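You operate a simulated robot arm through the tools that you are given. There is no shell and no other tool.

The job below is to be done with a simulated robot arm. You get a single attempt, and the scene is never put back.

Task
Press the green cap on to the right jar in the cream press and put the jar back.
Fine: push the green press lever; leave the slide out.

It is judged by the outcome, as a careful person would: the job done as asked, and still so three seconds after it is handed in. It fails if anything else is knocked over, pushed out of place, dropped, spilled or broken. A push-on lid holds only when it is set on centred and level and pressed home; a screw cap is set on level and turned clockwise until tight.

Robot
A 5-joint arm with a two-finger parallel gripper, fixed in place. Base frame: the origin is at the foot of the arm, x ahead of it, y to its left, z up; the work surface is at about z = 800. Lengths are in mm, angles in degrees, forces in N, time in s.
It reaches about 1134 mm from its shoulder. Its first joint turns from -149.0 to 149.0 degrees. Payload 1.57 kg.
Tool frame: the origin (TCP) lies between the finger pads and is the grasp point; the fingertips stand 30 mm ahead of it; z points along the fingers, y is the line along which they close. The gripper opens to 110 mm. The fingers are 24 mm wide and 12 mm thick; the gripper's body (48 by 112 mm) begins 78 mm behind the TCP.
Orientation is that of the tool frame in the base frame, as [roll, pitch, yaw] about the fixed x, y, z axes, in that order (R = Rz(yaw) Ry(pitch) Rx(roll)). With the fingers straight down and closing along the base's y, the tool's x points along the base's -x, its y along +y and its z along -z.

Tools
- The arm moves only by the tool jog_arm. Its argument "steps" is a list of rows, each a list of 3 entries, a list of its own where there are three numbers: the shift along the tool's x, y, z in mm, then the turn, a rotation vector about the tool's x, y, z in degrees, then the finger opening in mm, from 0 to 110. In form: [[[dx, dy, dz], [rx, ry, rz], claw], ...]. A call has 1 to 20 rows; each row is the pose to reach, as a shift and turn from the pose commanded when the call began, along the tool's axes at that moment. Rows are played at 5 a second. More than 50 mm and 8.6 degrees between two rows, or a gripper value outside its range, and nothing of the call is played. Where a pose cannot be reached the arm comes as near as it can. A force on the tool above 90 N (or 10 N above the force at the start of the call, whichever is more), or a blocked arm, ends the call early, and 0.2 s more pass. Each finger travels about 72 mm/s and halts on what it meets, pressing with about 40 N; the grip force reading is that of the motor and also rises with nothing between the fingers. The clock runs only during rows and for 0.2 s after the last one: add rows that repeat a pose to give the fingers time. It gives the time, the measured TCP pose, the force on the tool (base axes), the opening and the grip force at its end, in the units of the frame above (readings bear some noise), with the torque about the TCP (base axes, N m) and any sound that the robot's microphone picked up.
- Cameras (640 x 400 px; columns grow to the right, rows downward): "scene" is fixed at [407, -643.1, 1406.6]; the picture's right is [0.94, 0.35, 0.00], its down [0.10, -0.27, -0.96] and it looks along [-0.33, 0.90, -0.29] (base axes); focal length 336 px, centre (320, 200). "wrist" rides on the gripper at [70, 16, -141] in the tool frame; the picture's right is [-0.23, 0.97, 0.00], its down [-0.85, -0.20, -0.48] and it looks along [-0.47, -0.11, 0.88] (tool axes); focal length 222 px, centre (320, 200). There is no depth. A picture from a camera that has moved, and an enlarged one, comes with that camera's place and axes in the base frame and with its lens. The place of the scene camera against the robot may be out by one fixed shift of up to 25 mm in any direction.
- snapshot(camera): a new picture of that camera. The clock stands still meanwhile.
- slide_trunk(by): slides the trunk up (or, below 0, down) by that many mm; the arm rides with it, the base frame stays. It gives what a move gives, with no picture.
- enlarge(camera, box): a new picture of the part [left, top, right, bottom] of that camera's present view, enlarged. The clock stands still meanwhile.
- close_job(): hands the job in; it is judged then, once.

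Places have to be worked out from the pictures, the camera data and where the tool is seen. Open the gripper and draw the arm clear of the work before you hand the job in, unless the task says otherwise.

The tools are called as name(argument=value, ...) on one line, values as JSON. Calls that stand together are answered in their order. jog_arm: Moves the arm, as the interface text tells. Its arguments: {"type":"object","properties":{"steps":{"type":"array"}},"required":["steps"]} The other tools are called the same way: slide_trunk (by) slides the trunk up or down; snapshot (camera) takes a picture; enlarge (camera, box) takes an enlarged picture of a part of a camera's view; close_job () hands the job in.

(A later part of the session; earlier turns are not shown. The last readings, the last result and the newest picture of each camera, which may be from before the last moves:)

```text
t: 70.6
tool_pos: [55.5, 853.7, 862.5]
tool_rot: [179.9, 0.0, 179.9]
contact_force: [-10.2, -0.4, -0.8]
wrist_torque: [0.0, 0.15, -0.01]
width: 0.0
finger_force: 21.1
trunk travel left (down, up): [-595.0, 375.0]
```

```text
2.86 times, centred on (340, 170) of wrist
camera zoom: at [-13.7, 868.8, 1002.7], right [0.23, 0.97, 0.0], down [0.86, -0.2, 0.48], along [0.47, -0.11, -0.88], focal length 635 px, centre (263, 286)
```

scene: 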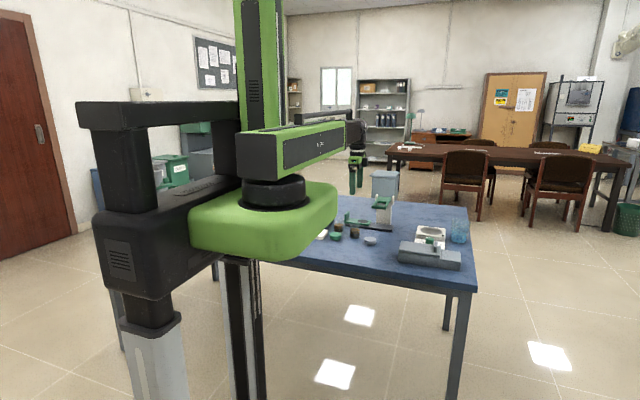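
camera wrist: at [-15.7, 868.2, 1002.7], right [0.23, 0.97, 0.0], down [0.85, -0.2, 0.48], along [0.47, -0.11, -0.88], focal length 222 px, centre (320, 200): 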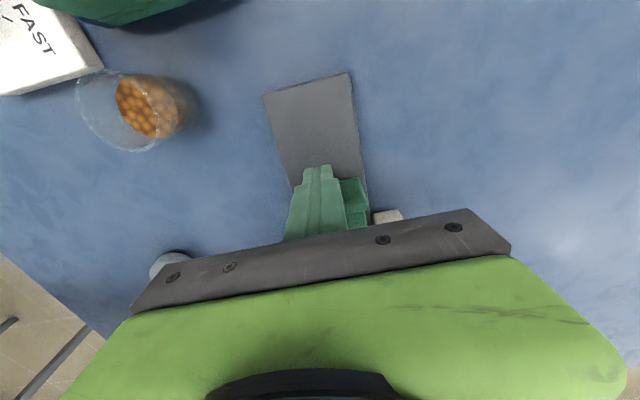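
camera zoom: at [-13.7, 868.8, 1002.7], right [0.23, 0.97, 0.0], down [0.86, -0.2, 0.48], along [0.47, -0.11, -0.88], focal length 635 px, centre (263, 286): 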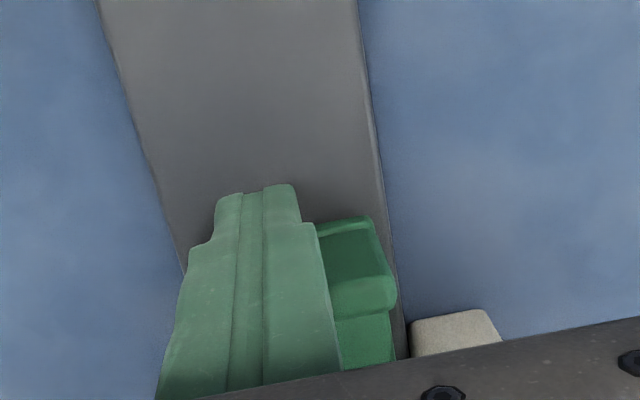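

The slide is at its end stop (−10 N at TCP x = 56). I back off 20 mm, raise clear, and check from the scene camera.

jog_arm(steps=[[[4, 0, 0], [0, 0, 0], 0], [[10, 0, 0], [0, 0, 0], 0], [[20, 0, 0], [0, 0, 0], 0], [[20, 0, 0], [0, 0, 0], 0]])

slide_trunk(by=138)

enlarge(camera="scene", box=[340, 185, 400, 235])

snapshot(camera="wrist")

```text
t: 71.6
tool_pos: [39.8, 852.5, 862.1]
tool_rot: [180.0, 0.0, 179.9]
contact_force: [0.8, -0.1, -0.6]
wrist_torque: [0.01, -0.01, 0.0]
width: 0.0
finger_force: 21.7
trunk travel left (down, up): [-595.0, 375.0]
```

```text
t: 73.2
tool_pos: [38.5, 854.2, 999.6]
tool_rot: [180.0, 0.0, -180.0]
contact_force: [1.1, 0.5, 0.3]
wrist_torque: [-0.03, -0.01, 0.0]
width: 0.0
finger_force: 21.3
trunk travel left (down, up): [-733.0, 237.0]
```

```text
8.00 times, centred on (370, 210) of scene
camera zoom: at [407.0, -643.1, 1406.6], right [0.94, 0.35, 0.0], down [0.1, -0.27, -0.96], along [-0.33, 0.9, -0.29], focal length 2691 px, centre (-80, 120)
```

zoom: 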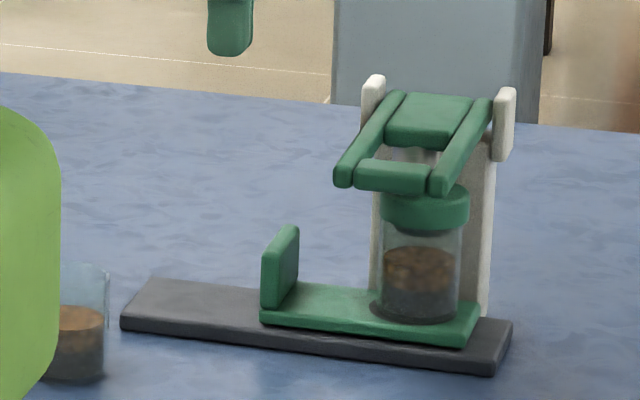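

```text
taken
camera wrist: at [-31.4, 870.2, 1140.5], right [0.23, 0.97, 0.0], down [0.85, -0.2, 0.48], along [0.47, -0.11, -0.88], focal length 222 px, centre (320, 200)
```

wrist: 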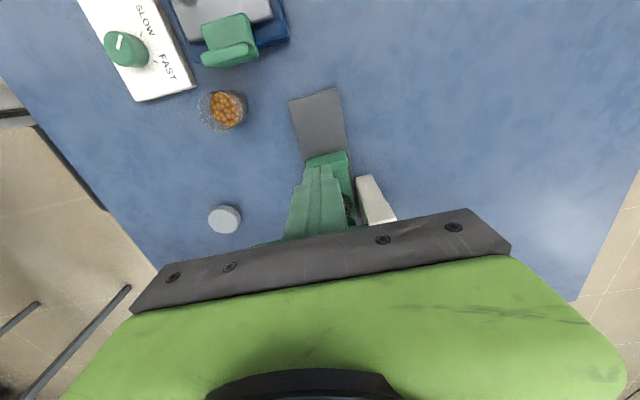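

The slide is fully in with the capped jar under the plunger. I move the closed fingers above the lever's front bar at about (155, 762), tips at 970, above the lever.

jog_arm(steps=[[[0, -35, 0], [0, 0, 0], 0], [[0, -70, 0], [0, 0, 0], 0], [[-20, -92, 0], [0, 0, 0], 0], [[-55, -92, 0], [0, 0, 0], 0], [[-90, -92, 0], [0, 0, 0], 0], [[-117, -92, 0], [0, 0, 0], 0], [[-117, -92, 0], [0, 0, 0], 0], [[-117, -92, 0], [0, 0, 0], 0]])

snapshot(camera="wrist")

enlarge(camera="scene", box=[340, 175, 400, 225])

```text
t: 75.0
tool_pos: [154.6, 761.8, 1000.8]
tool_rot: [180.0, 0.0, -180.0]
contact_force: [-0.2, 0.9, 0.0]
wrist_torque: [-0.01, 0.03, -0.01]
width: 0.1
finger_force: 21.2
trunk travel left (down, up): [-733.0, 237.0]
```

```text
taken
camera wrist: at [84.7, 777.4, 1140.7], right [0.23, 0.97, 0.0], down [0.85, -0.2, 0.48], along [0.47, -0.11, -0.88], focal length 222 px, centre (320, 200)
```

wrist: 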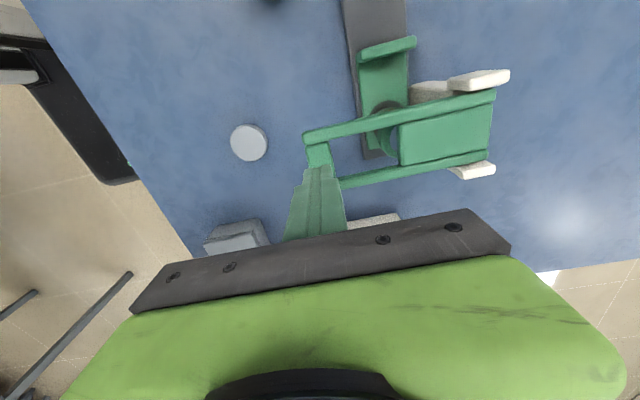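

```text
8.00 times, centred on (370, 200) of scene
camera zoom: at [407.0, -643.1, 1406.6], right [0.94, 0.35, 0.0], down [0.1, -0.27, -0.96], along [-0.33, 0.9, -0.29], focal length 2691 px, centre (-80, 200)
```

zoom: 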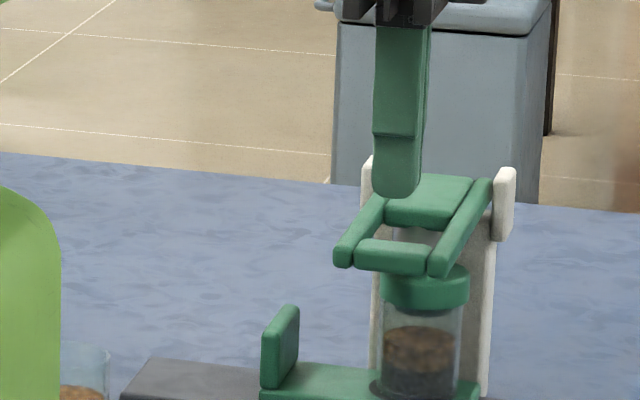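

I'll enlarge the wrist view to check the fingertips against the bar.

enlarge(camera="wrist", box=[260, 20, 520, 220])

```text
2.00 times, centred on (390, 120) of wrist
camera zoom: at [84.7, 777.4, 1140.7], right [0.23, 0.97, 0.0], down [0.85, -0.2, 0.48], along [0.47, -0.11, -0.88], focal length 444 px, centre (180, 360)
```

zoom: 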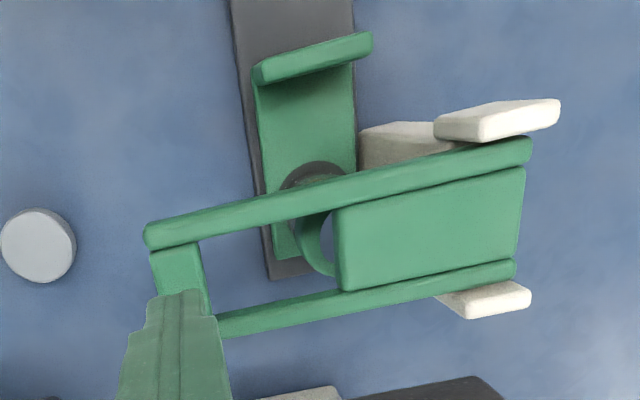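

The fingers are right above the bar, whose centre works out at (155, 762). I lower 26 mm, then feel for contact.

slide_trunk(by=-26)

slide_trunk(by=-3)

enlarge(camera="scene", box=[340, 175, 400, 225])

```text
t: 75.7
tool_pos: [155.1, 760.4, 973.7]
tool_rot: [180.0, 0.0, 179.9]
contact_force: [-0.8, 0.6, -0.4]
wrist_torque: [0.01, -0.04, 0.0]
width: 0.0
finger_force: 21.8
trunk travel left (down, up): [-707.0, 263.0]
```

```text
t: 76.3
tool_pos: [155.0, 761.2, 971.2]
tool_rot: [-180.0, 0.0, 179.9]
contact_force: [0.7, -0.3, 0.0]
wrist_torque: [-0.04, -0.01, -0.03]
width: 0.0
finger_force: 20.6
trunk travel left (down, up): [-704.0, 266.0]
```

```text
8.00 times, centred on (370, 200) of scene
camera zoom: at [407.0, -643.1, 1406.6], right [0.94, 0.35, 0.0], down [0.1, -0.27, -0.96], along [-0.33, 0.9, -0.29], focal length 2691 px, centre (-80, 200)
```

zoom: 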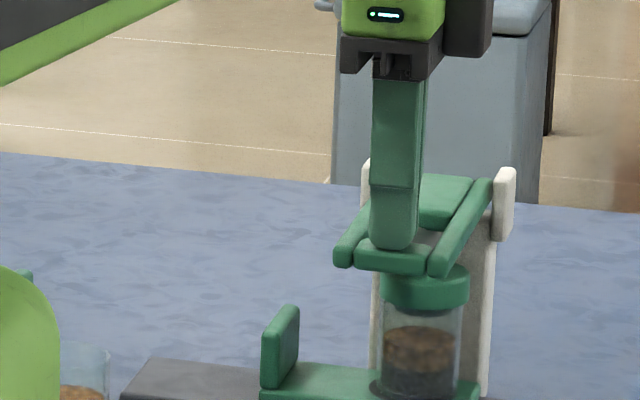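

The fingertips are almost on the bar. I lower in 2–3 mm steps.

slide_trunk(by=-3)

slide_trunk(by=-3)

slide_trunk(by=-3)

enlarge(camera="scene", box=[340, 175, 400, 225])

```text
t: 76.8
tool_pos: [154.0, 760.4, 968.3]
tool_rot: [179.9, 0.1, 179.9]
contact_force: [-0.6, 0.1, 0.2]
wrist_torque: [0.01, -0.02, 0.03]
width: 0.0
finger_force: 20.9
trunk travel left (down, up): [-701.0, 269.0]
```

```text
t: 77.3
tool_pos: [155.0, 762.5, 964.9]
tool_rot: [-180.0, 0.0, 179.9]
contact_force: [-0.5, -0.4, 0.2]
wrist_torque: [0.02, -0.02, 0.01]
width: 0.3
finger_force: 20.7
trunk travel left (down, up): [-698.0, 272.0]
```

```text
t: 77.8
tool_pos: [153.7, 761.4, 962.6]
tool_rot: [-180.0, 0.0, 180.0]
contact_force: [0.4, -0.4, 0.8]
wrist_torque: [0.02, -0.02, 0.06]
width: 0.0
finger_force: 20.9
trunk travel left (down, up): [-695.0, 275.0]
```

```text
8.00 times, centred on (370, 200) of scene
camera zoom: at [407.0, -643.1, 1406.6], right [0.94, 0.35, 0.0], down [0.1, -0.27, -0.96], along [-0.33, 0.9, -0.29], focal length 2691 px, centre (-80, 200)
```

zoom: 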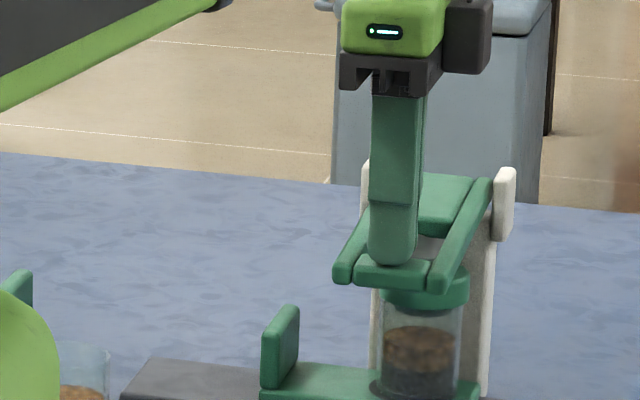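

The lever already follows down with almost no force. I continue in 5 mm steps, watching for resistance.

slide_trunk(by=-5)

slide_trunk(by=-5)

enlarge(camera="scene", box=[340, 175, 400, 225])

```text
t: 78.4
tool_pos: [154.1, 761.0, 957.7]
tool_rot: [180.0, 0.0, 179.9]
contact_force: [0.3, 0.9, 1.1]
wrist_torque: [0.06, -0.02, 0.0]
width: 0.0
finger_force: 21.7
trunk travel left (down, up): [-690.0, 280.0]
```

```text
t: 78.9
tool_pos: [155.7, 760.6, 950.8]
tool_rot: [179.9, -0.1, 180.0]
contact_force: [0.7, 0.8, 0.8]
wrist_torque: [0.04, 0.01, 0.0]
width: 0.1
finger_force: 21.4
trunk travel left (down, up): [-685.0, 285.0]
```

```text
8.00 times, centred on (370, 200) of scene
camera zoom: at [407.0, -643.1, 1406.6], right [0.94, 0.35, 0.0], down [0.1, -0.27, -0.96], along [-0.33, 0.9, -0.29], focal length 2691 px, centre (-80, 200)
```

zoom: 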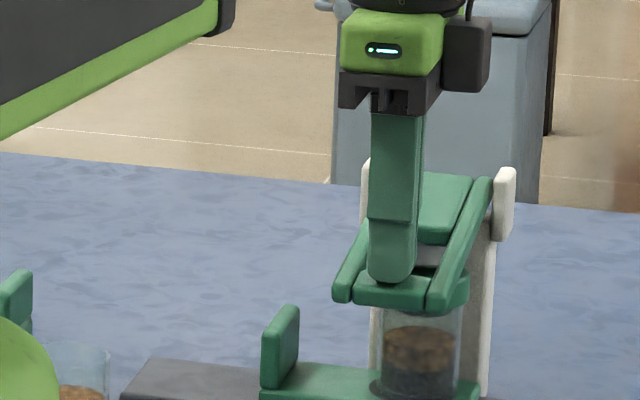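

No resistance yet (tips at about 922). I continue down in 5 mm steps.

slide_trunk(by=-5)

slide_trunk(by=-5)

enlarge(camera="scene", box=[340, 180, 400, 230])

snapshot(camera="wrist")

```text
t: 79.4
tool_pos: [154.1, 760.5, 947.1]
tool_rot: [-180.0, 0.0, -180.0]
contact_force: [-0.4, 0.5, 0.4]
wrist_torque: [0.02, -0.02, 0.01]
width: 0.0
finger_force: 21.3
trunk travel left (down, up): [-680.0, 290.0]
```

```text
t: 80.0
tool_pos: [154.2, 760.5, 941.4]
tool_rot: [-180.0, -0.1, -179.9]
contact_force: [0.2, -0.7, 1.6]
wrist_torque: [0.04, 0.04, 0.0]
width: 0.0
finger_force: 21.0
trunk travel left (down, up): [-675.0, 295.0]
```

```text
8.00 times, centred on (370, 205) of scene
camera zoom: at [407.0, -643.1, 1406.6], right [0.94, 0.35, 0.0], down [0.1, -0.27, -0.96], along [-0.33, 0.9, -0.29], focal length 2691 px, centre (-80, 160)
```

zoom: 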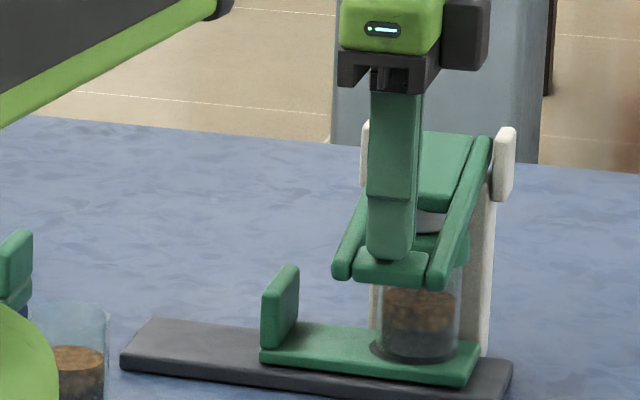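

```text
taken
camera wrist: at [84.5, 777.4, 1082.8], right [0.23, 0.97, 0.0], down [0.85, -0.2, 0.48], along [0.47, -0.11, -0.88], focal length 222 px, centre (320, 200)
```

wrist: 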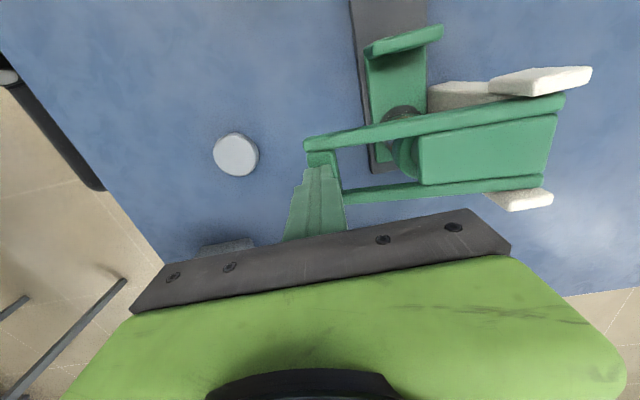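

The plunger is now close above the cap. I keep going in 4 mm steps and expect the force to rise.

slide_trunk(by=-4)

slide_trunk(by=-4)

enlarge(camera="scene", box=[350, 190, 390, 225])

```text
t: 80.5
tool_pos: [155.7, 759.9, 938.5]
tool_rot: [179.9, 0.0, -179.9]
contact_force: [0.3, 5.1, 12.5]
wrist_torque: [0.3, -0.01, 0.01]
width: 0.0
finger_force: 20.5
trunk travel left (down, up): [-671.0, 299.0]
heard: snap
```

```text
t: 81.0
tool_pos: [154.6, 760.0, 936.8]
tool_rot: [179.6, 0.1, -180.0]
contact_force: [4.3, 21.7, 51.3]
wrist_torque: [1.13, -0.05, -0.02]
width: 0.2
finger_force: 21.1
trunk travel left (down, up): [-667.0, 303.0]
```

```text
11.43 times, centred on (370, 208) of scene
camera zoom: at [407.0, -643.1, 1406.6], right [0.94, 0.35, 0.0], down [0.1, -0.27, -0.96], along [-0.33, 0.9, -0.29], focal length 3844 px, centre (-251, 114)
```

zoom: 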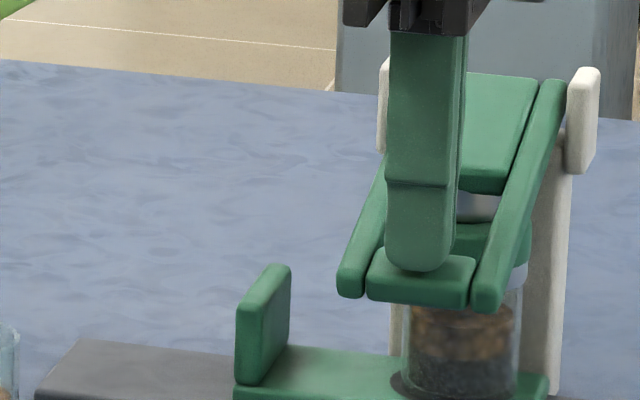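

A snap was heard, and now the lever is hard against the stop at 51 N, so the cap is home. I raise the fingers 15 mm and see whether the lever follows.

slide_trunk(by=6)

slide_trunk(by=20)

enlarge(camera="scene", box=[350, 185, 390, 220])

```text
t: 81.6
tool_pos: [154.9, 760.8, 939.8]
tool_rot: [-179.8, 0.0, -180.0]
contact_force: [0.4, -1.6, 2.0]
wrist_torque: [-0.07, 0.01, 0.0]
width: 0.1
finger_force: 21.2
trunk travel left (down, up): [-673.0, 297.0]
```

```text
t: 82.3
tool_pos: [153.6, 761.2, 960.3]
tool_rot: [180.0, 0.0, 180.0]
contact_force: [-0.2, -1.8, 1.3]
wrist_torque: [0.01, 0.03, -0.01]
width: 0.1
finger_force: 21.4
trunk travel left (down, up): [-693.0, 277.0]
```

```text
11.43 times, centred on (370, 202) of scene
camera zoom: at [407.0, -643.1, 1406.6], right [0.94, 0.35, 0.0], down [0.1, -0.27, -0.96], along [-0.33, 0.9, -0.29], focal length 3844 px, centre (-251, 171)
```

zoom: 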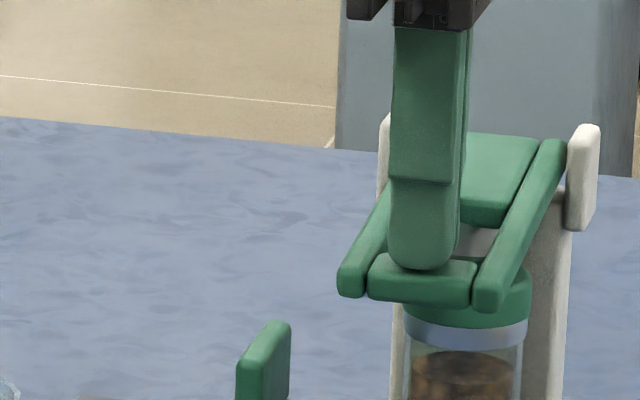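

The lever springs back up with the fingers. I raise clear and inspect the capped jar.

slide_trunk(by=45)

enlarge(camera="scene", box=[345, 185, 395, 225])

enlarge(camera="scene", box=[355, 198, 385, 222])

snapshot(camera="wrist")

```text
t: 83.1
tool_pos: [154.0, 761.1, 1005.3]
tool_rot: [180.0, 0.0, 180.0]
contact_force: [-0.4, 0.6, 0.0]
wrist_torque: [0.02, 0.02, 0.0]
width: 0.2
finger_force: 21.4
trunk travel left (down, up): [-738.0, 232.0]
```

```text
10.00 times, centred on (370, 205) of scene
camera zoom: at [407.0, -643.1, 1406.6], right [0.94, 0.35, 0.0], down [0.1, -0.27, -0.96], along [-0.33, 0.9, -0.29], focal length 3364 px, centre (-180, 150)
```

zoom: 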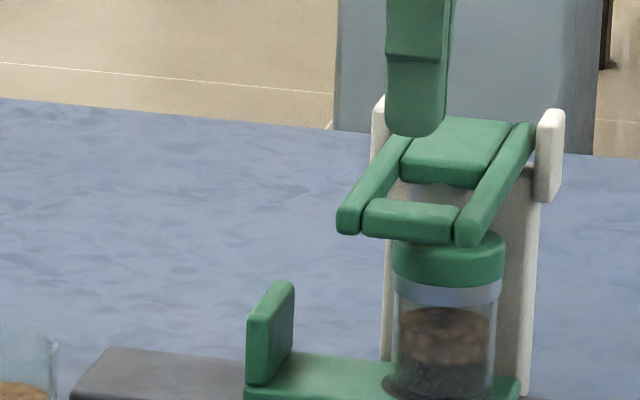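

```text
16.00 times, centred on (370, 210) of scene
camera zoom: at [407.0, -643.1, 1406.6], right [0.94, 0.35, 0.0], down [0.1, -0.27, -0.96], along [-0.33, 0.9, -0.29], focal length 5382 px, centre (-480, 40)
```

zoom: 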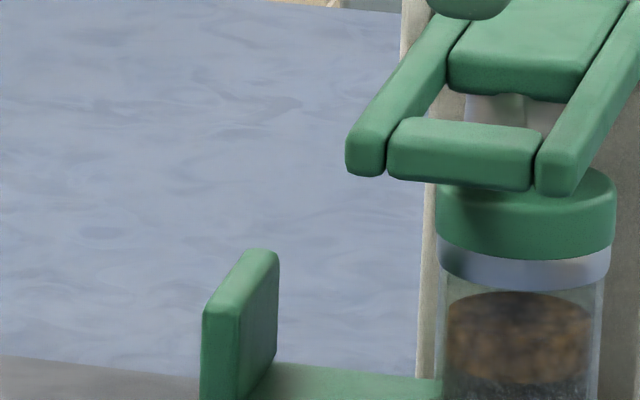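

```text
taken
camera wrist: at [84.5, 777.6, 1145.6], right [0.23, 0.97, 0.0], down [0.85, -0.2, 0.48], along [0.47, -0.11, -0.88], focal length 222 px, centre (320, 200)
```

wrist: 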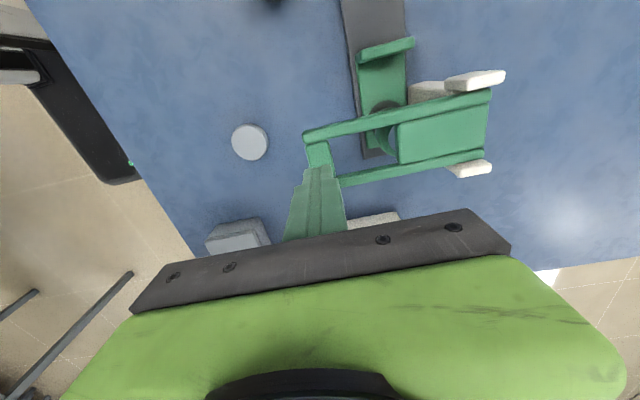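

The cap is pressed home (a silver seal band shows, lever back up). To pull the slide out I will hook the handle from inside with closed fingers; first I turn the tool by 180° up here so the box on its side faces away from the press.

jog_arm(steps=[[[0, 0, 0], [0, 0, -8.2], 0], [[0, 0, 0], [0, 0, -16.4], 0], [[0, 0, 0], [0, 0, -24.6], 0], [[0, 0, 0], [0, 0, -32.8], 0], [[0, 0, 0], [0, 0, -41], 0], [[0, 0, 0], [0, 0, -49.2], 0], [[0, 0, 0], [0, 0, -57.4], 0], [[0, 0, 0], [0, 0, -65.6], 0], [[0, 0, 0], [0, 0, -73.8], 0], [[0, 0, 0], [0, 0, -82], 0], [[0, 0, 0], [0, 0, -90], 0]])

jog_arm(steps=[[[0, 0, 0], [0, 0, -8.2], 0], [[0, 0, 0], [0, 0, -16.4], 0], [[0, 0, 0], [0, 0, -24.6], 0], [[0, 0, 0], [0, 0, -32.8], 0], [[0, 0, 0], [0, 0, -41], 0], [[0, 0, 0], [0, 0, -49.2], 0], [[0, 0, 0], [0, 0, -57.4], 0], [[0, 0, 0], [0, 0, -65.6], 0], [[0, 0, 0], [0, 0, -73.8], 0], [[0, 0, 0], [0, 0, -82], 0], [[0, 0, 0], [0, 0, -90], 0], [[0, 0, 0], [0, 0, -90], 0]])

snapshot(camera="wrist")

enlarge(camera="scene", box=[320, 130, 420, 230])

```text
t: 85.5
tool_pos: [154.9, 761.4, 1004.8]
tool_rot: [-180.0, -0.1, -89.9]
contact_force: [-0.2, 0.4, 0.1]
wrist_torque: [0.0, 0.02, 0.01]
width: 0.1
finger_force: 21.1
trunk travel left (down, up): [-738.0, 232.0]
```

```text
t: 88.1
tool_pos: [155.3, 761.9, 1004.1]
tool_rot: [-180.0, 0.1, 0.1]
contact_force: [-0.5, -0.1, -0.1]
wrist_torque: [0.01, 0.02, 0.03]
width: 0.0
finger_force: 21.0
trunk travel left (down, up): [-738.0, 232.0]
```

```text
taken
camera wrist: at [224.0, 744.9, 1145.7], right [-0.23, -0.97, 0.0], down [-0.86, 0.2, 0.48], along [-0.47, 0.11, -0.88], focal length 222 px, centre (320, 200)
```

wrist: 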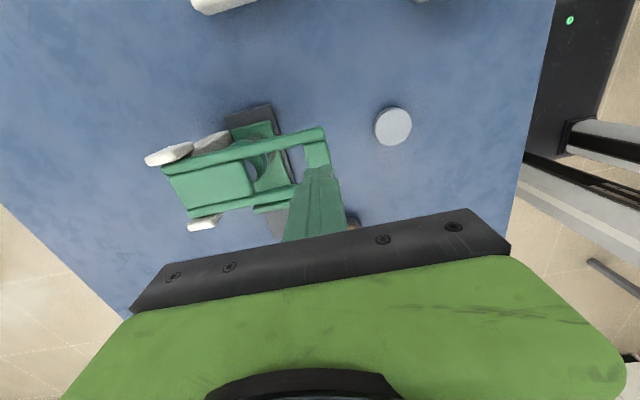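

```text
4.00 times, centred on (370, 180) of scene
camera zoom: at [407.0, -643.1, 1406.6], right [0.94, 0.35, 0.0], down [0.1, -0.27, -0.96], along [-0.33, 0.9, -0.29], focal length 1346 px, centre (120, 280)
```

zoom: 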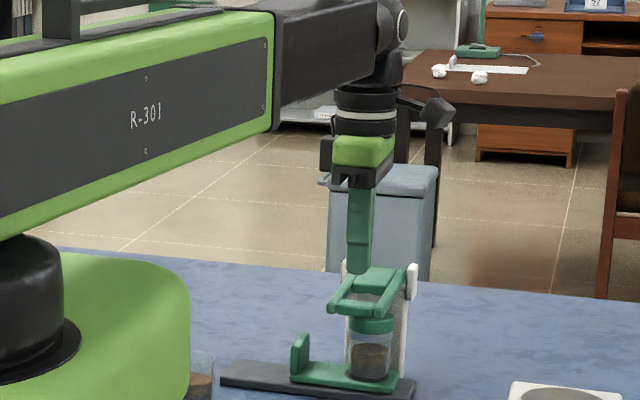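

The tool now has its side box facing away from the press. I move over the gap between handle and jar, to (98, 830), staying above the lever.

jog_arm(steps=[[[-20, -10, 0], [0, 0, 0], 0], [[-40, -20, 0], [0, 0, 0], 0], [[-56, -40, 0], [0, 0, 0], 0], [[-56, -60, 0], [0, 0, 0], 0], [[-56, -69, 0], [0, 0, 0], 0], [[-56, -69, 0], [0, 0, 0], 0], [[-56, -69, 0], [0, 0, 0], 0]])

snapshot(camera="wrist")

enlarge(camera="wrist", box=[200, 90, 420, 240])

enlarge(camera="scene", box=[340, 175, 400, 230])

```text
t: 89.7
tool_pos: [100.0, 831.5, 1004.5]
tool_rot: [180.0, 0.0, 0.0]
contact_force: [-0.9, 0.3, -0.5]
wrist_torque: [-0.03, 0.02, -0.01]
width: 0.0
finger_force: 21.8
trunk travel left (down, up): [-738.0, 232.0]
```

```text
taken
camera wrist: at [169.0, 814.5, 1145.7], right [-0.23, -0.97, 0.0], down [-0.86, 0.2, 0.48], along [-0.47, 0.11, -0.88], focal length 222 px, centre (320, 200)
```

wrist: 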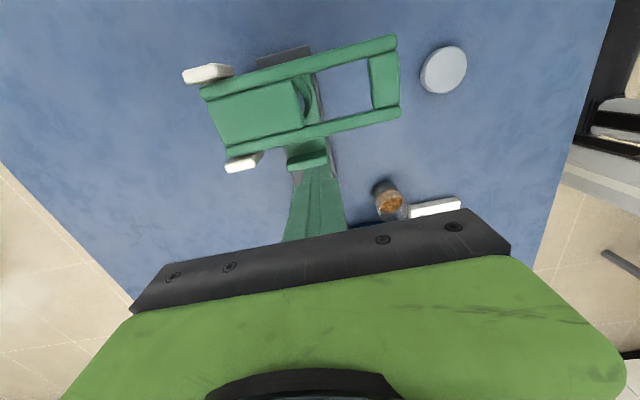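

```text
2.67 times, centred on (310, 165) of wrist
camera zoom: at [169.0, 814.5, 1145.7], right [-0.23, -0.97, 0.0], down [-0.86, 0.2, 0.48], along [-0.47, 0.11, -0.88], focal length 592 px, centre (347, 293)
```

zoom: 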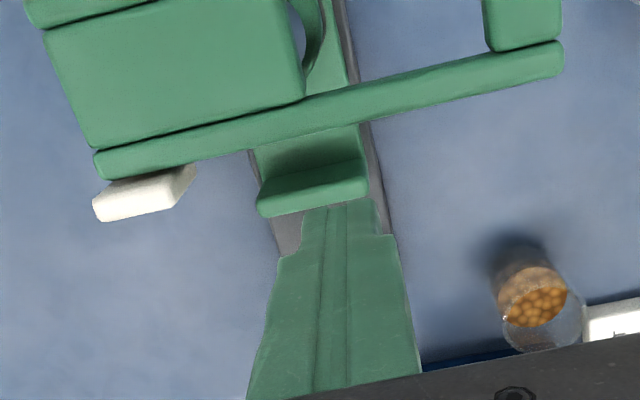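

```text
7.27 times, centred on (370, 202) of scene
camera zoom: at [407.0, -643.1, 1406.6], right [0.94, 0.35, 0.0], down [0.1, -0.27, -0.96], along [-0.33, 0.9, -0.29], focal length 2446 px, centre (-44, 182)
```

zoom: 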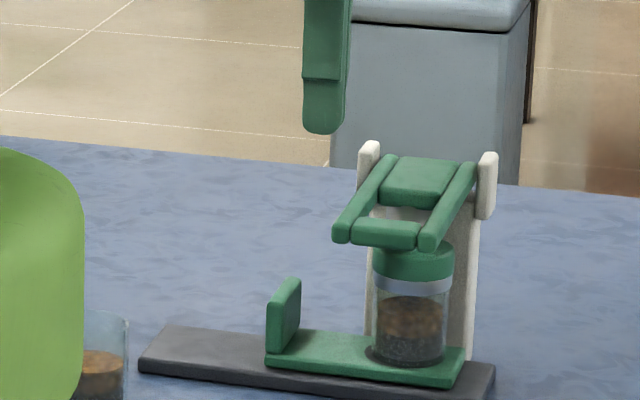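

TCP is (99, 830.5); handle inner face is near x = 80 and the lever's arm near x = 123. I shift 2 mm to x = 97 and lower 95 mm, tips still above the handle, then look.

jog_arm(steps=[[[-2, 0, 0], [0, 0, 0], 0], [[-2, 0, 0], [0, 0, 0], 0]])

slide_trunk(by=-95)

snapshot(camera="wrist")

enlarge(camera="scene", box=[340, 175, 400, 230])

```text
t: 90.3
tool_pos: [97.2, 831.0, 1005.1]
tool_rot: [-180.0, 0.0, 0.0]
contact_force: [0.5, 0.3, 0.2]
wrist_torque: [0.0, 0.01, 0.02]
width: 0.1
finger_force: 21.4
trunk travel left (down, up): [-738.0, 232.0]
```

```text
t: 91.6
tool_pos: [97.2, 830.4, 911.2]
tool_rot: [-179.9, 0.0, 0.0]
contact_force: [-0.2, -0.5, -0.3]
wrist_torque: [-0.03, -0.02, 0.01]
width: 0.1
finger_force: 21.8
trunk travel left (down, up): [-643.0, 327.0]
```

```text
taken
camera wrist: at [166.8, 814.0, 1050.8], right [-0.23, -0.97, 0.0], down [-0.86, 0.2, 0.48], along [-0.47, 0.11, -0.88], focal length 222 px, centre (320, 200)
```

wrist: 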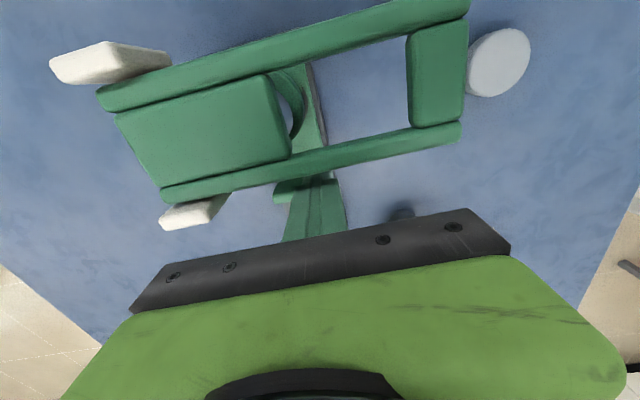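

```text
7.27 times, centred on (370, 202) of scene
camera zoom: at [407.0, -643.1, 1406.6], right [0.94, 0.35, 0.0], down [0.1, -0.27, -0.96], along [-0.33, 0.9, -0.29], focal length 2446 px, centre (-44, 182)
```

zoom: 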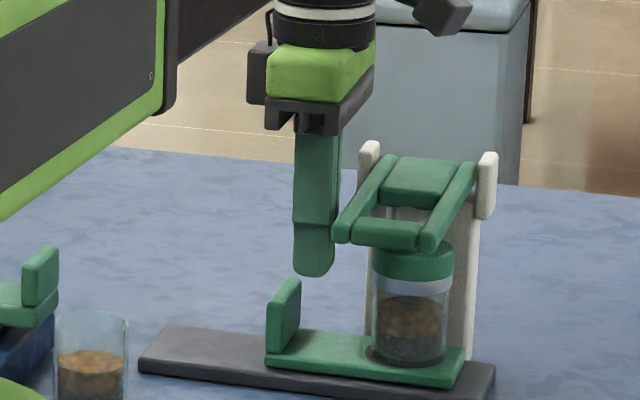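

The fingers hang between the handle and the jar with room on both sides. I lower the last 40 mm to z = 870.

slide_trunk(by=-20)

slide_trunk(by=-20)

enlarge(camera="scene", box=[340, 175, 400, 230])

enlarge(camera="wrist", box=[200, 90, 420, 240])

```text
t: 92.3
tool_pos: [98.0, 829.9, 890.7]
tool_rot: [179.9, 0.0, 0.0]
contact_force: [-0.6, 0.6, 0.6]
wrist_torque: [0.0, 0.04, 0.02]
width: 0.1
finger_force: 21.3
trunk travel left (down, up): [-623.0, 347.0]
```

```text
t: 93.0
tool_pos: [97.7, 829.8, 869.0]
tool_rot: [179.9, 0.0, 0.0]
contact_force: [0.4, -0.5, 0.6]
wrist_torque: [0.02, 0.0, 0.0]
width: 0.2
finger_force: 21.5
trunk travel left (down, up): [-603.0, 367.0]
```

```text
7.27 times, centred on (370, 202) of scene
camera zoom: at [407.0, -643.1, 1406.6], right [0.94, 0.35, 0.0], down [0.1, -0.27, -0.96], along [-0.33, 0.9, -0.29], focal length 2446 px, centre (-44, 182)
```

zoom: 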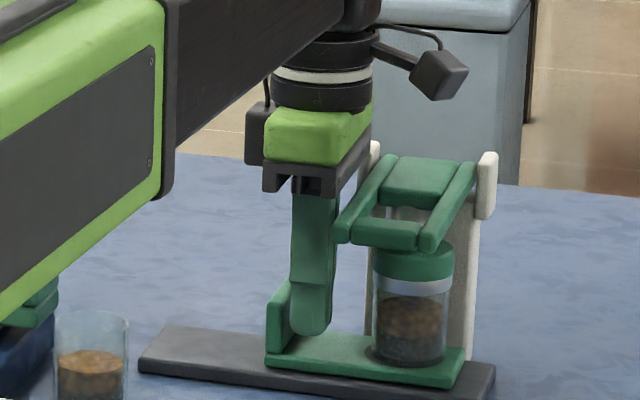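

```text
2.67 times, centred on (310, 165) of wrist
camera zoom: at [166.8, 814.0, 1010.8], right [-0.23, -0.97, 0.0], down [-0.86, 0.2, 0.48], along [-0.47, 0.11, -0.88], focal length 592 px, centre (347, 293)
```

zoom: 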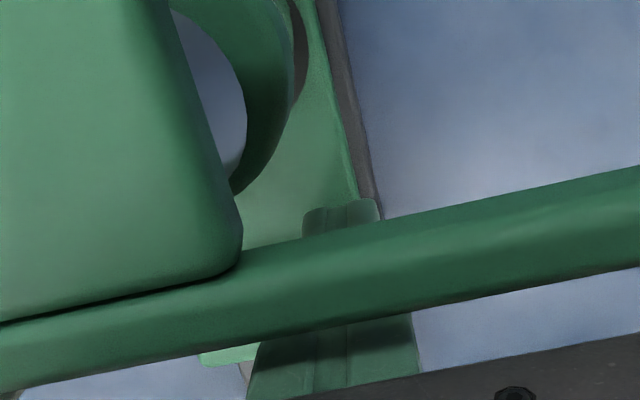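

No contact on the way down; TCP (96.8, 830, 870). I pull in −x slowly: first 12 mm.

jog_arm(steps=[[[-2, 0, 0], [0, 0, 0], 0], [[-4, 0, 0], [0, 0, 0], 0], [[-5.5, 0, 0], [0, 0, 0], 0], [[-7, 0, 0], [0, 0, 0], 0], [[-8.5, 0, 0], [0, 0, 0], 0], [[-10, 0, 0], [0, 0, 0], 0], [[-12, 0, 0], [0, 0, 0], 0], [[-15, 0, 0], [0, 0, 0], 0]])

enlarge(camera="scene", box=[340, 175, 400, 230])

```text
t: 94.8
tool_pos: [82.6, 830.4, 869.3]
tool_rot: [180.0, 0.0, 0.0]
contact_force: [0.3, -0.3, 0.2]
wrist_torque: [0.0, -0.04, 0.01]
width: 0.0
finger_force: 21.5
trunk travel left (down, up): [-603.0, 367.0]
```

```text
7.27 times, centred on (370, 202) of scene
camera zoom: at [407.0, -643.1, 1406.6], right [0.94, 0.35, 0.0], down [0.1, -0.27, -0.96], along [-0.33, 0.9, -0.29], focal length 2446 px, centre (-44, 182)
```

zoom: 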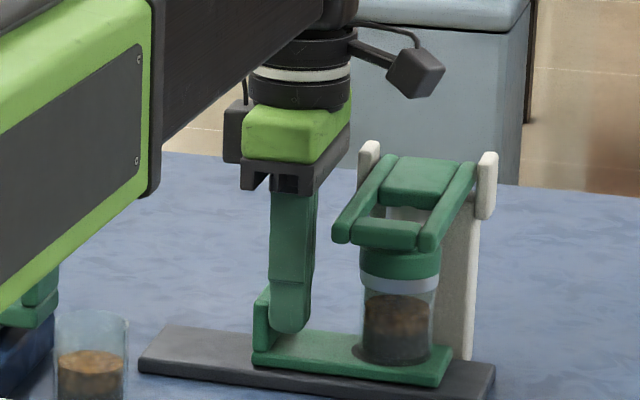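

The slide follows with the jar. I pull on another 60 mm at the same gentle pace.

jog_arm(steps=[[[-3, 0, 0], [0, 0, 0], 0], [[-7, 0, 0], [0, 0, 0], 0], [[-11, 0, 0], [0, 0, 0], 0], [[-15, 0, 0], [0, 0, 0], 0], [[-19, 0, 0], [0, 0, 0], 0], [[-23, 0, 0], [0, 0, 0], 0], [[-27, 0, 0], [0, 0, 0], 0], [[-31, 0, 0], [0, 0, 0], 0], [[-35, 0, 0], [0, 0, 0], 0], [[-39, 0, 0], [0, 0, 0], 0], [[-43, 0, 0], [0, 0, 0], 0], [[-47, 0, 0], [0, 0, 0], 0], [[-51, 0, 0], [0, 0, 0], 0], [[-55, 0, 0], [0, 0, 0], 0], [[-58, 0, 0], [0, 0, 0], 0], [[-60, 0, 0], [0, 0, 0], 0]])

enlarge(camera="scene", box=[330, 175, 400, 235])

snapshot(camera="wrist")

```text
t: 98.2
tool_pos: [23.1, 830.9, 870.6]
tool_rot: [-180.0, 0.0, 0.0]
contact_force: [0.2, -1.2, 0.1]
wrist_torque: [0.02, -0.02, 0.02]
width: 0.1
finger_force: 21.0
trunk travel left (down, up): [-603.0, 367.0]
```

```text
6.67 times, centred on (365, 205) of scene
camera zoom: at [407.0, -643.1, 1406.6], right [0.94, 0.35, 0.0], down [0.1, -0.27, -0.96], along [-0.33, 0.9, -0.29], focal length 2242 px, centre (20, 167)
```

zoom: 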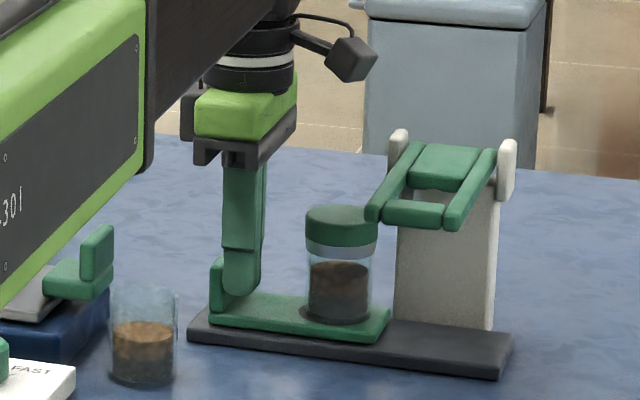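

```text
taken
camera wrist: at [91.8, 813.4, 1010.7], right [-0.23, -0.97, 0.0], down [-0.86, 0.2, 0.48], along [-0.47, 0.11, -0.88], focal length 222 px, centre (320, 200)
```

wrist: 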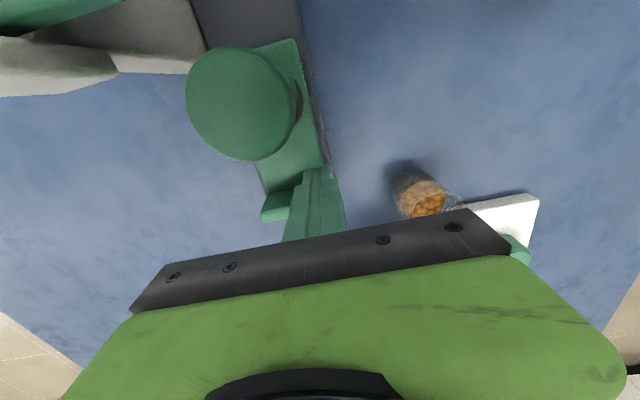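

About 20 mm remain to the slide's original position. I pull 17 mm more, then feel for the outer stop.

jog_arm(steps=[[[-4, 0, 0], [0, 0, 0], 0], [[-8, 0, 0], [0, 0, 0], 0], [[-11, 0, 0], [0, 0, 0], 0], [[-13, 0, 0], [0, 0, 0], 0], [[-15, 0, 0], [0, 0, 0], 0], [[-17, 0, 0], [0, 0, 0], 0]])

jog_arm(steps=[[[-1, 0, 0], [0, 0, 0], 0], [[-2, 0, 0], [0, 0, 0], 0]])

enlarge(camera="scene", box=[330, 175, 400, 235])

```text
t: 99.6
tool_pos: [6.0, 830.6, 869.9]
tool_rot: [180.0, 0.1, 0.1]
contact_force: [-1.3, 0.6, 0.1]
wrist_torque: [-0.01, -0.01, -0.03]
width: 0.2
finger_force: 21.5
trunk travel left (down, up): [-603.0, 367.0]
```

```text
t: 100.2
tool_pos: [3.6, 829.5, 869.0]
tool_rot: [180.0, 0.0, -0.1]
contact_force: [-0.9, 0.6, -0.2]
wrist_torque: [0.01, -0.04, 0.0]
width: 0.0
finger_force: 21.4
trunk travel left (down, up): [-603.0, 367.0]
```

```text
6.67 times, centred on (365, 205) of scene
camera zoom: at [407.0, -643.1, 1406.6], right [0.94, 0.35, 0.0], down [0.1, -0.27, -0.96], along [-0.33, 0.9, -0.29], focal length 2242 px, centre (20, 167)
```

zoom: 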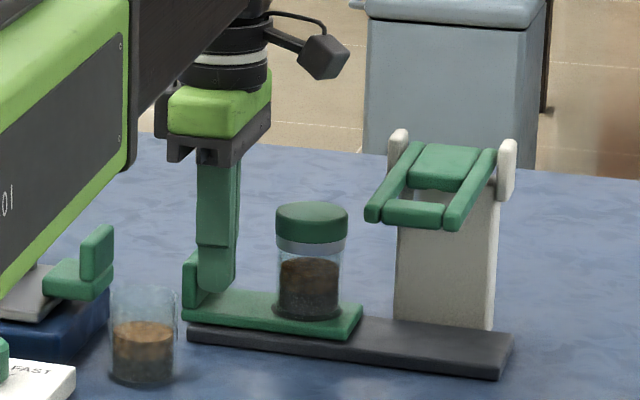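

The slide is within a couple of mm of where it began. I go on in 1 mm rows until I feel the stop.

jog_arm(steps=[[[-1, 0, 0], [0, 0, 0], 0], [[-2, 0, 0], [0, 0, 0], 0]])

jog_arm(steps=[[[-0.5, 0, 0], [0, 0, 0], 0], [[-1, 0, 0], [0, 0, 0], 0]])

snapshot(camera="wrist")

```text
t: 100.8
tool_pos: [2.8, 831.5, 870.0]
tool_rot: [179.9, -0.1, -0.2]
contact_force: [2.0, 1.0, 0.8]
wrist_torque: [0.0, -0.05, 0.02]
width: 0.0
finger_force: 21.3
trunk travel left (down, up): [-603.0, 367.0]
```

```text
t: 101.4
tool_pos: [1.3, 831.1, 869.5]
tool_rot: [179.9, -0.1, -0.1]
contact_force: [8.7, 2.0, 0.9]
wrist_torque: [-0.07, -0.11, 0.03]
width: 0.2
finger_force: 21.6
trunk travel left (down, up): [-603.0, 367.0]
```

```text
taken
camera wrist: at [71.0, 814.1, 1010.7], right [-0.23, -0.97, 0.0], down [-0.86, 0.2, 0.48], along [-0.47, 0.11, -0.88], focal length 222 px, centre (320, 200)
```

wrist: 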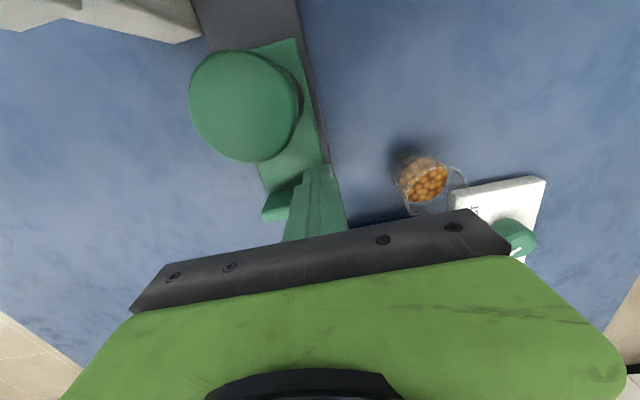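

The outer stop is felt (8.7 N), so the slide is out where it began. I back off 5 mm and raise the fingers clear.

jog_arm(steps=[[[2, 0, 0], [0, 0, 0], 0], [[5, 0, 0], [0, 0, 0], 0], [[5, 0, 0], [0, 0, 0], 0]])

slide_trunk(by=90)

snapshot(camera="wrist")

enlarge(camera="scene", box=[340, 195, 380, 230])

```text
t: 102.2
tool_pos: [5.1, 830.1, 870.5]
tool_rot: [180.0, 0.0, 0.0]
contact_force: [0.7, -0.2, -0.4]
wrist_torque: [0.0, -0.02, -0.02]
width: 0.3
finger_force: 21.2
trunk travel left (down, up): [-603.0, 367.0]
```

```text
t: 103.4
tool_pos: [5.2, 830.5, 959.7]
tool_rot: [179.9, 0.0, 0.0]
contact_force: [0.0, -0.2, 0.2]
wrist_torque: [0.0, 0.02, 0.02]
width: 0.0
finger_force: 21.4
trunk travel left (down, up): [-693.0, 277.0]
```

```text
taken
camera wrist: at [74.9, 814.3, 1100.6], right [-0.23, -0.97, 0.0], down [-0.86, 0.2, 0.48], along [-0.47, 0.11, -0.88], focal length 222 px, centre (320, 200)
```

wrist: 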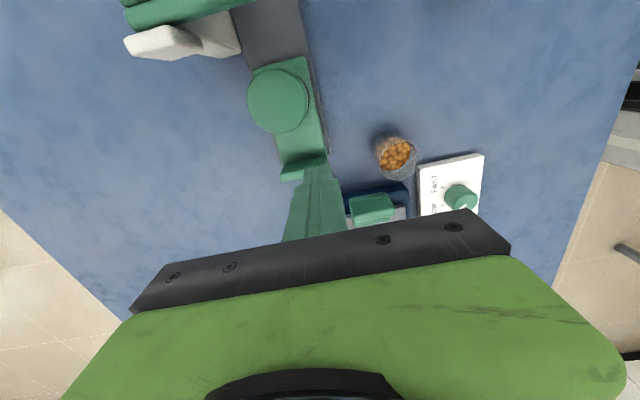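

```text
11.43 times, centred on (360, 212) of scene
camera zoom: at [407.0, -643.1, 1406.6], right [0.94, 0.35, 0.0], down [0.1, -0.27, -0.96], along [-0.33, 0.9, -0.29], focal length 3844 px, centre (-137, 57)
```

zoom: 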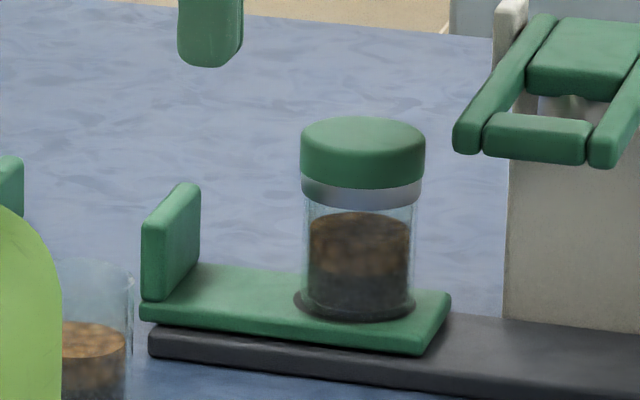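

The capped jar looks level with its seal band showing. I open the fingers to 80 and move above it at about (66, 854.7).

jog_arm(steps=[[[15, -6, 0], [0, 0, 0], 20], [[30, -12, 0], [0, 0, 0], 40], [[46, -18.4, 0], [0, 0, 0], 60], [[61, -24.4, 0], [0, 0, 0], 80], [[61, -24.4, 0], [0, 0, 0], 80], [[61, -24.4, 0], [0, 0, 0], 80]])

snapshot(camera="wrist")

enlarge(camera="wrist", box=[220, 80, 420, 220])

enlarge(camera="scene", box=[350, 200, 370, 220])

```text
t: 104.8
tool_pos: [64.0, 854.6, 959.6]
tool_rot: [-179.9, 0.0, -0.1]
contact_force: [-0.7, -1.0, 0.6]
wrist_torque: [0.03, -0.04, 0.02]
width: 80.1
finger_force: 0.0
trunk travel left (down, up): [-693.0, 277.0]
```

```text
taken
camera wrist: at [134.6, 838.6, 1100.7], right [-0.23, -0.97, 0.0], down [-0.86, 0.2, 0.48], along [-0.47, 0.11, -0.88], focal length 222 px, centre (320, 200)
```

wrist: 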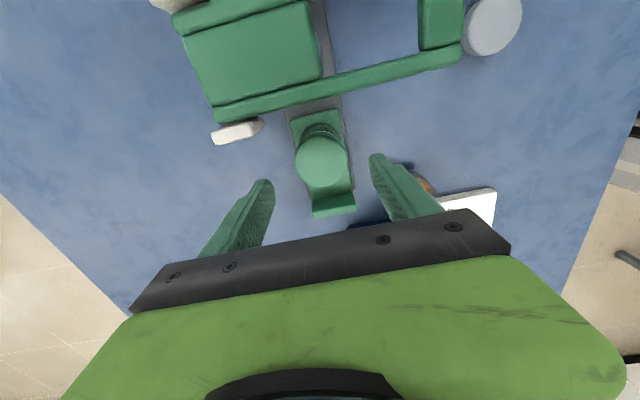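

```text
2.86 times, centred on (320, 150) of wrist
camera zoom: at [134.6, 838.6, 1100.7], right [-0.23, -0.97, 0.0], down [-0.86, 0.2, 0.48], along [-0.47, 0.11, -0.88], focal length 635 px, centre (320, 343)
```

zoom: 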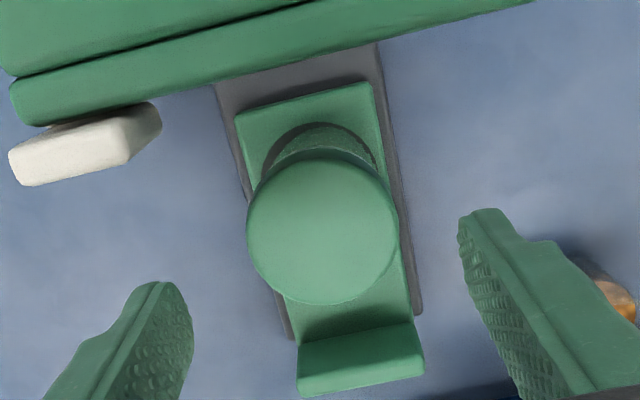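

```text
16.00 times, centred on (360, 210) of scene
camera zoom: at [407.0, -643.1, 1406.6], right [0.94, 0.35, 0.0], down [0.1, -0.27, -0.96], along [-0.33, 0.9, -0.29], focal length 5382 px, centre (-320, 40)
```

zoom: 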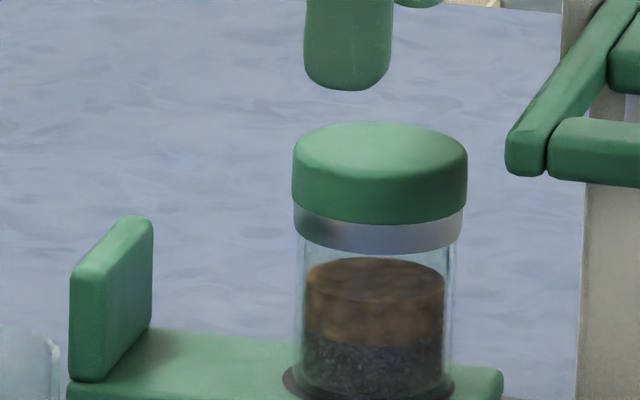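

The cap's centre reads (65, 854) under a TCP of (64.6, 854.6). I lower to z ≈ 878 so the cap sits mid-pad, tips well above the slide.

slide_trunk(by=-60)

slide_trunk(by=-21.5)

snapshot(camera="wrist")

enlarge(camera="scene", box=[340, 190, 390, 230])

```text
t: 105.8
tool_pos: [65.9, 854.4, 901.2]
tool_rot: [180.0, 0.0, 0.0]
contact_force: [-0.2, 0.3, -0.8]
wrist_torque: [0.03, 0.0, 0.0]
width: 79.8
finger_force: 0.0
trunk travel left (down, up): [-633.0, 337.0]
```

```text
t: 106.5
tool_pos: [65.8, 854.7, 879.6]
tool_rot: [-180.0, 0.0, 0.0]
contact_force: [-0.6, -1.1, -0.2]
wrist_torque: [0.04, 0.0, 0.01]
width: 79.7
finger_force: 0.0
trunk travel left (down, up): [-612.0, 358.0]
```

```text
taken
camera wrist: at [134.6, 838.5, 1019.3], right [-0.23, -0.97, 0.0], down [-0.86, 0.2, 0.48], along [-0.47, 0.11, -0.88], focal length 222 px, centre (320, 200)
```

wrist: 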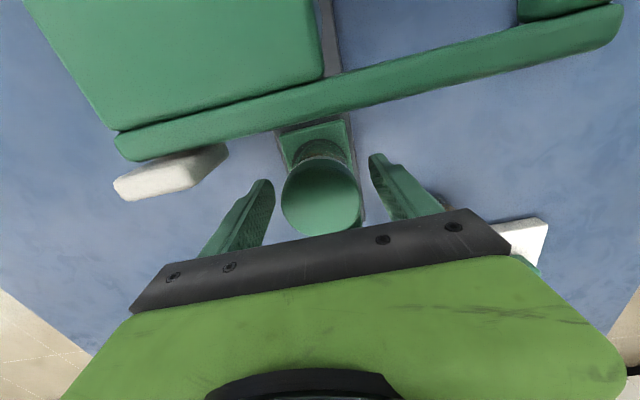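

```text
10.00 times, centred on (365, 210) of scene
camera zoom: at [407.0, -643.1, 1406.6], right [0.94, 0.35, 0.0], down [0.1, -0.27, -0.96], along [-0.33, 0.9, -0.29], focal length 3364 px, centre (-130, 100)
```

zoom: 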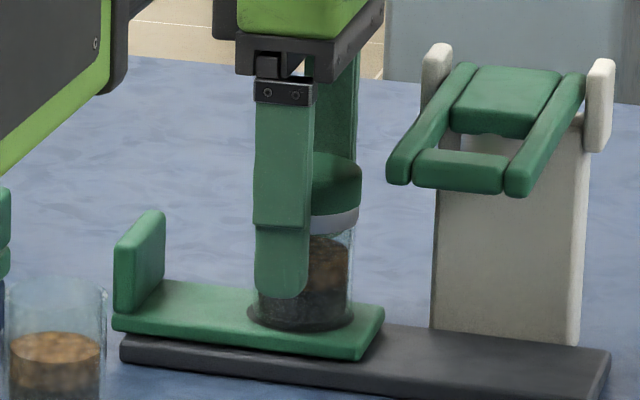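

The fingers straddle the capped jar. I close in stages onto the cap.

jog_arm(steps=[[[0, 0, 0], [0, 0, 0], 66], [[0, 0, 0], [0, 0, 0], 58], [[0, 0, 0], [0, 0, 0], 54], [[0, 0, 0], [0, 0, 0], 51], [[0, 0, 0], [0, 0, 0], 49], [[0, 0, 0], [0, 0, 0], 47], [[0, 0, 0], [0, 0, 0], 45], [[0, 0, 0], [0, 0, 0], 45]])

snapshot(camera="wrist")

```text
t: 108.3
tool_pos: [65.6, 855.0, 878.7]
tool_rot: [179.9, 0.0, -0.1]
contact_force: [0.2, -0.3, 0.7]
wrist_torque: [-0.02, -0.01, 0.02]
width: 48.8
finger_force: 39.6
trunk travel left (down, up): [-612.0, 358.0]
```

```text
taken
camera wrist: at [134.6, 838.5, 1019.2], right [-0.23, -0.97, 0.0], down [-0.86, 0.2, 0.48], along [-0.47, 0.11, -0.88], focal length 222 px, centre (320, 200)
```

wrist: 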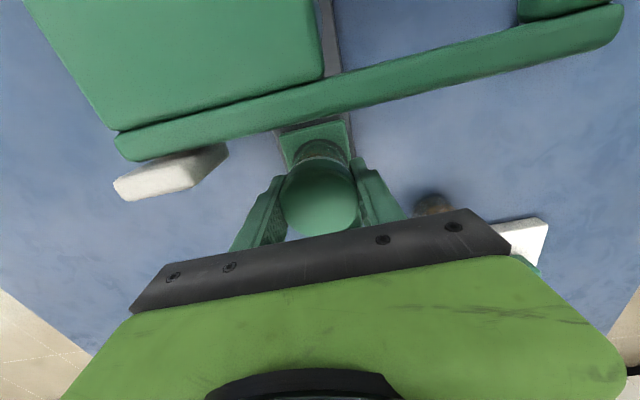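

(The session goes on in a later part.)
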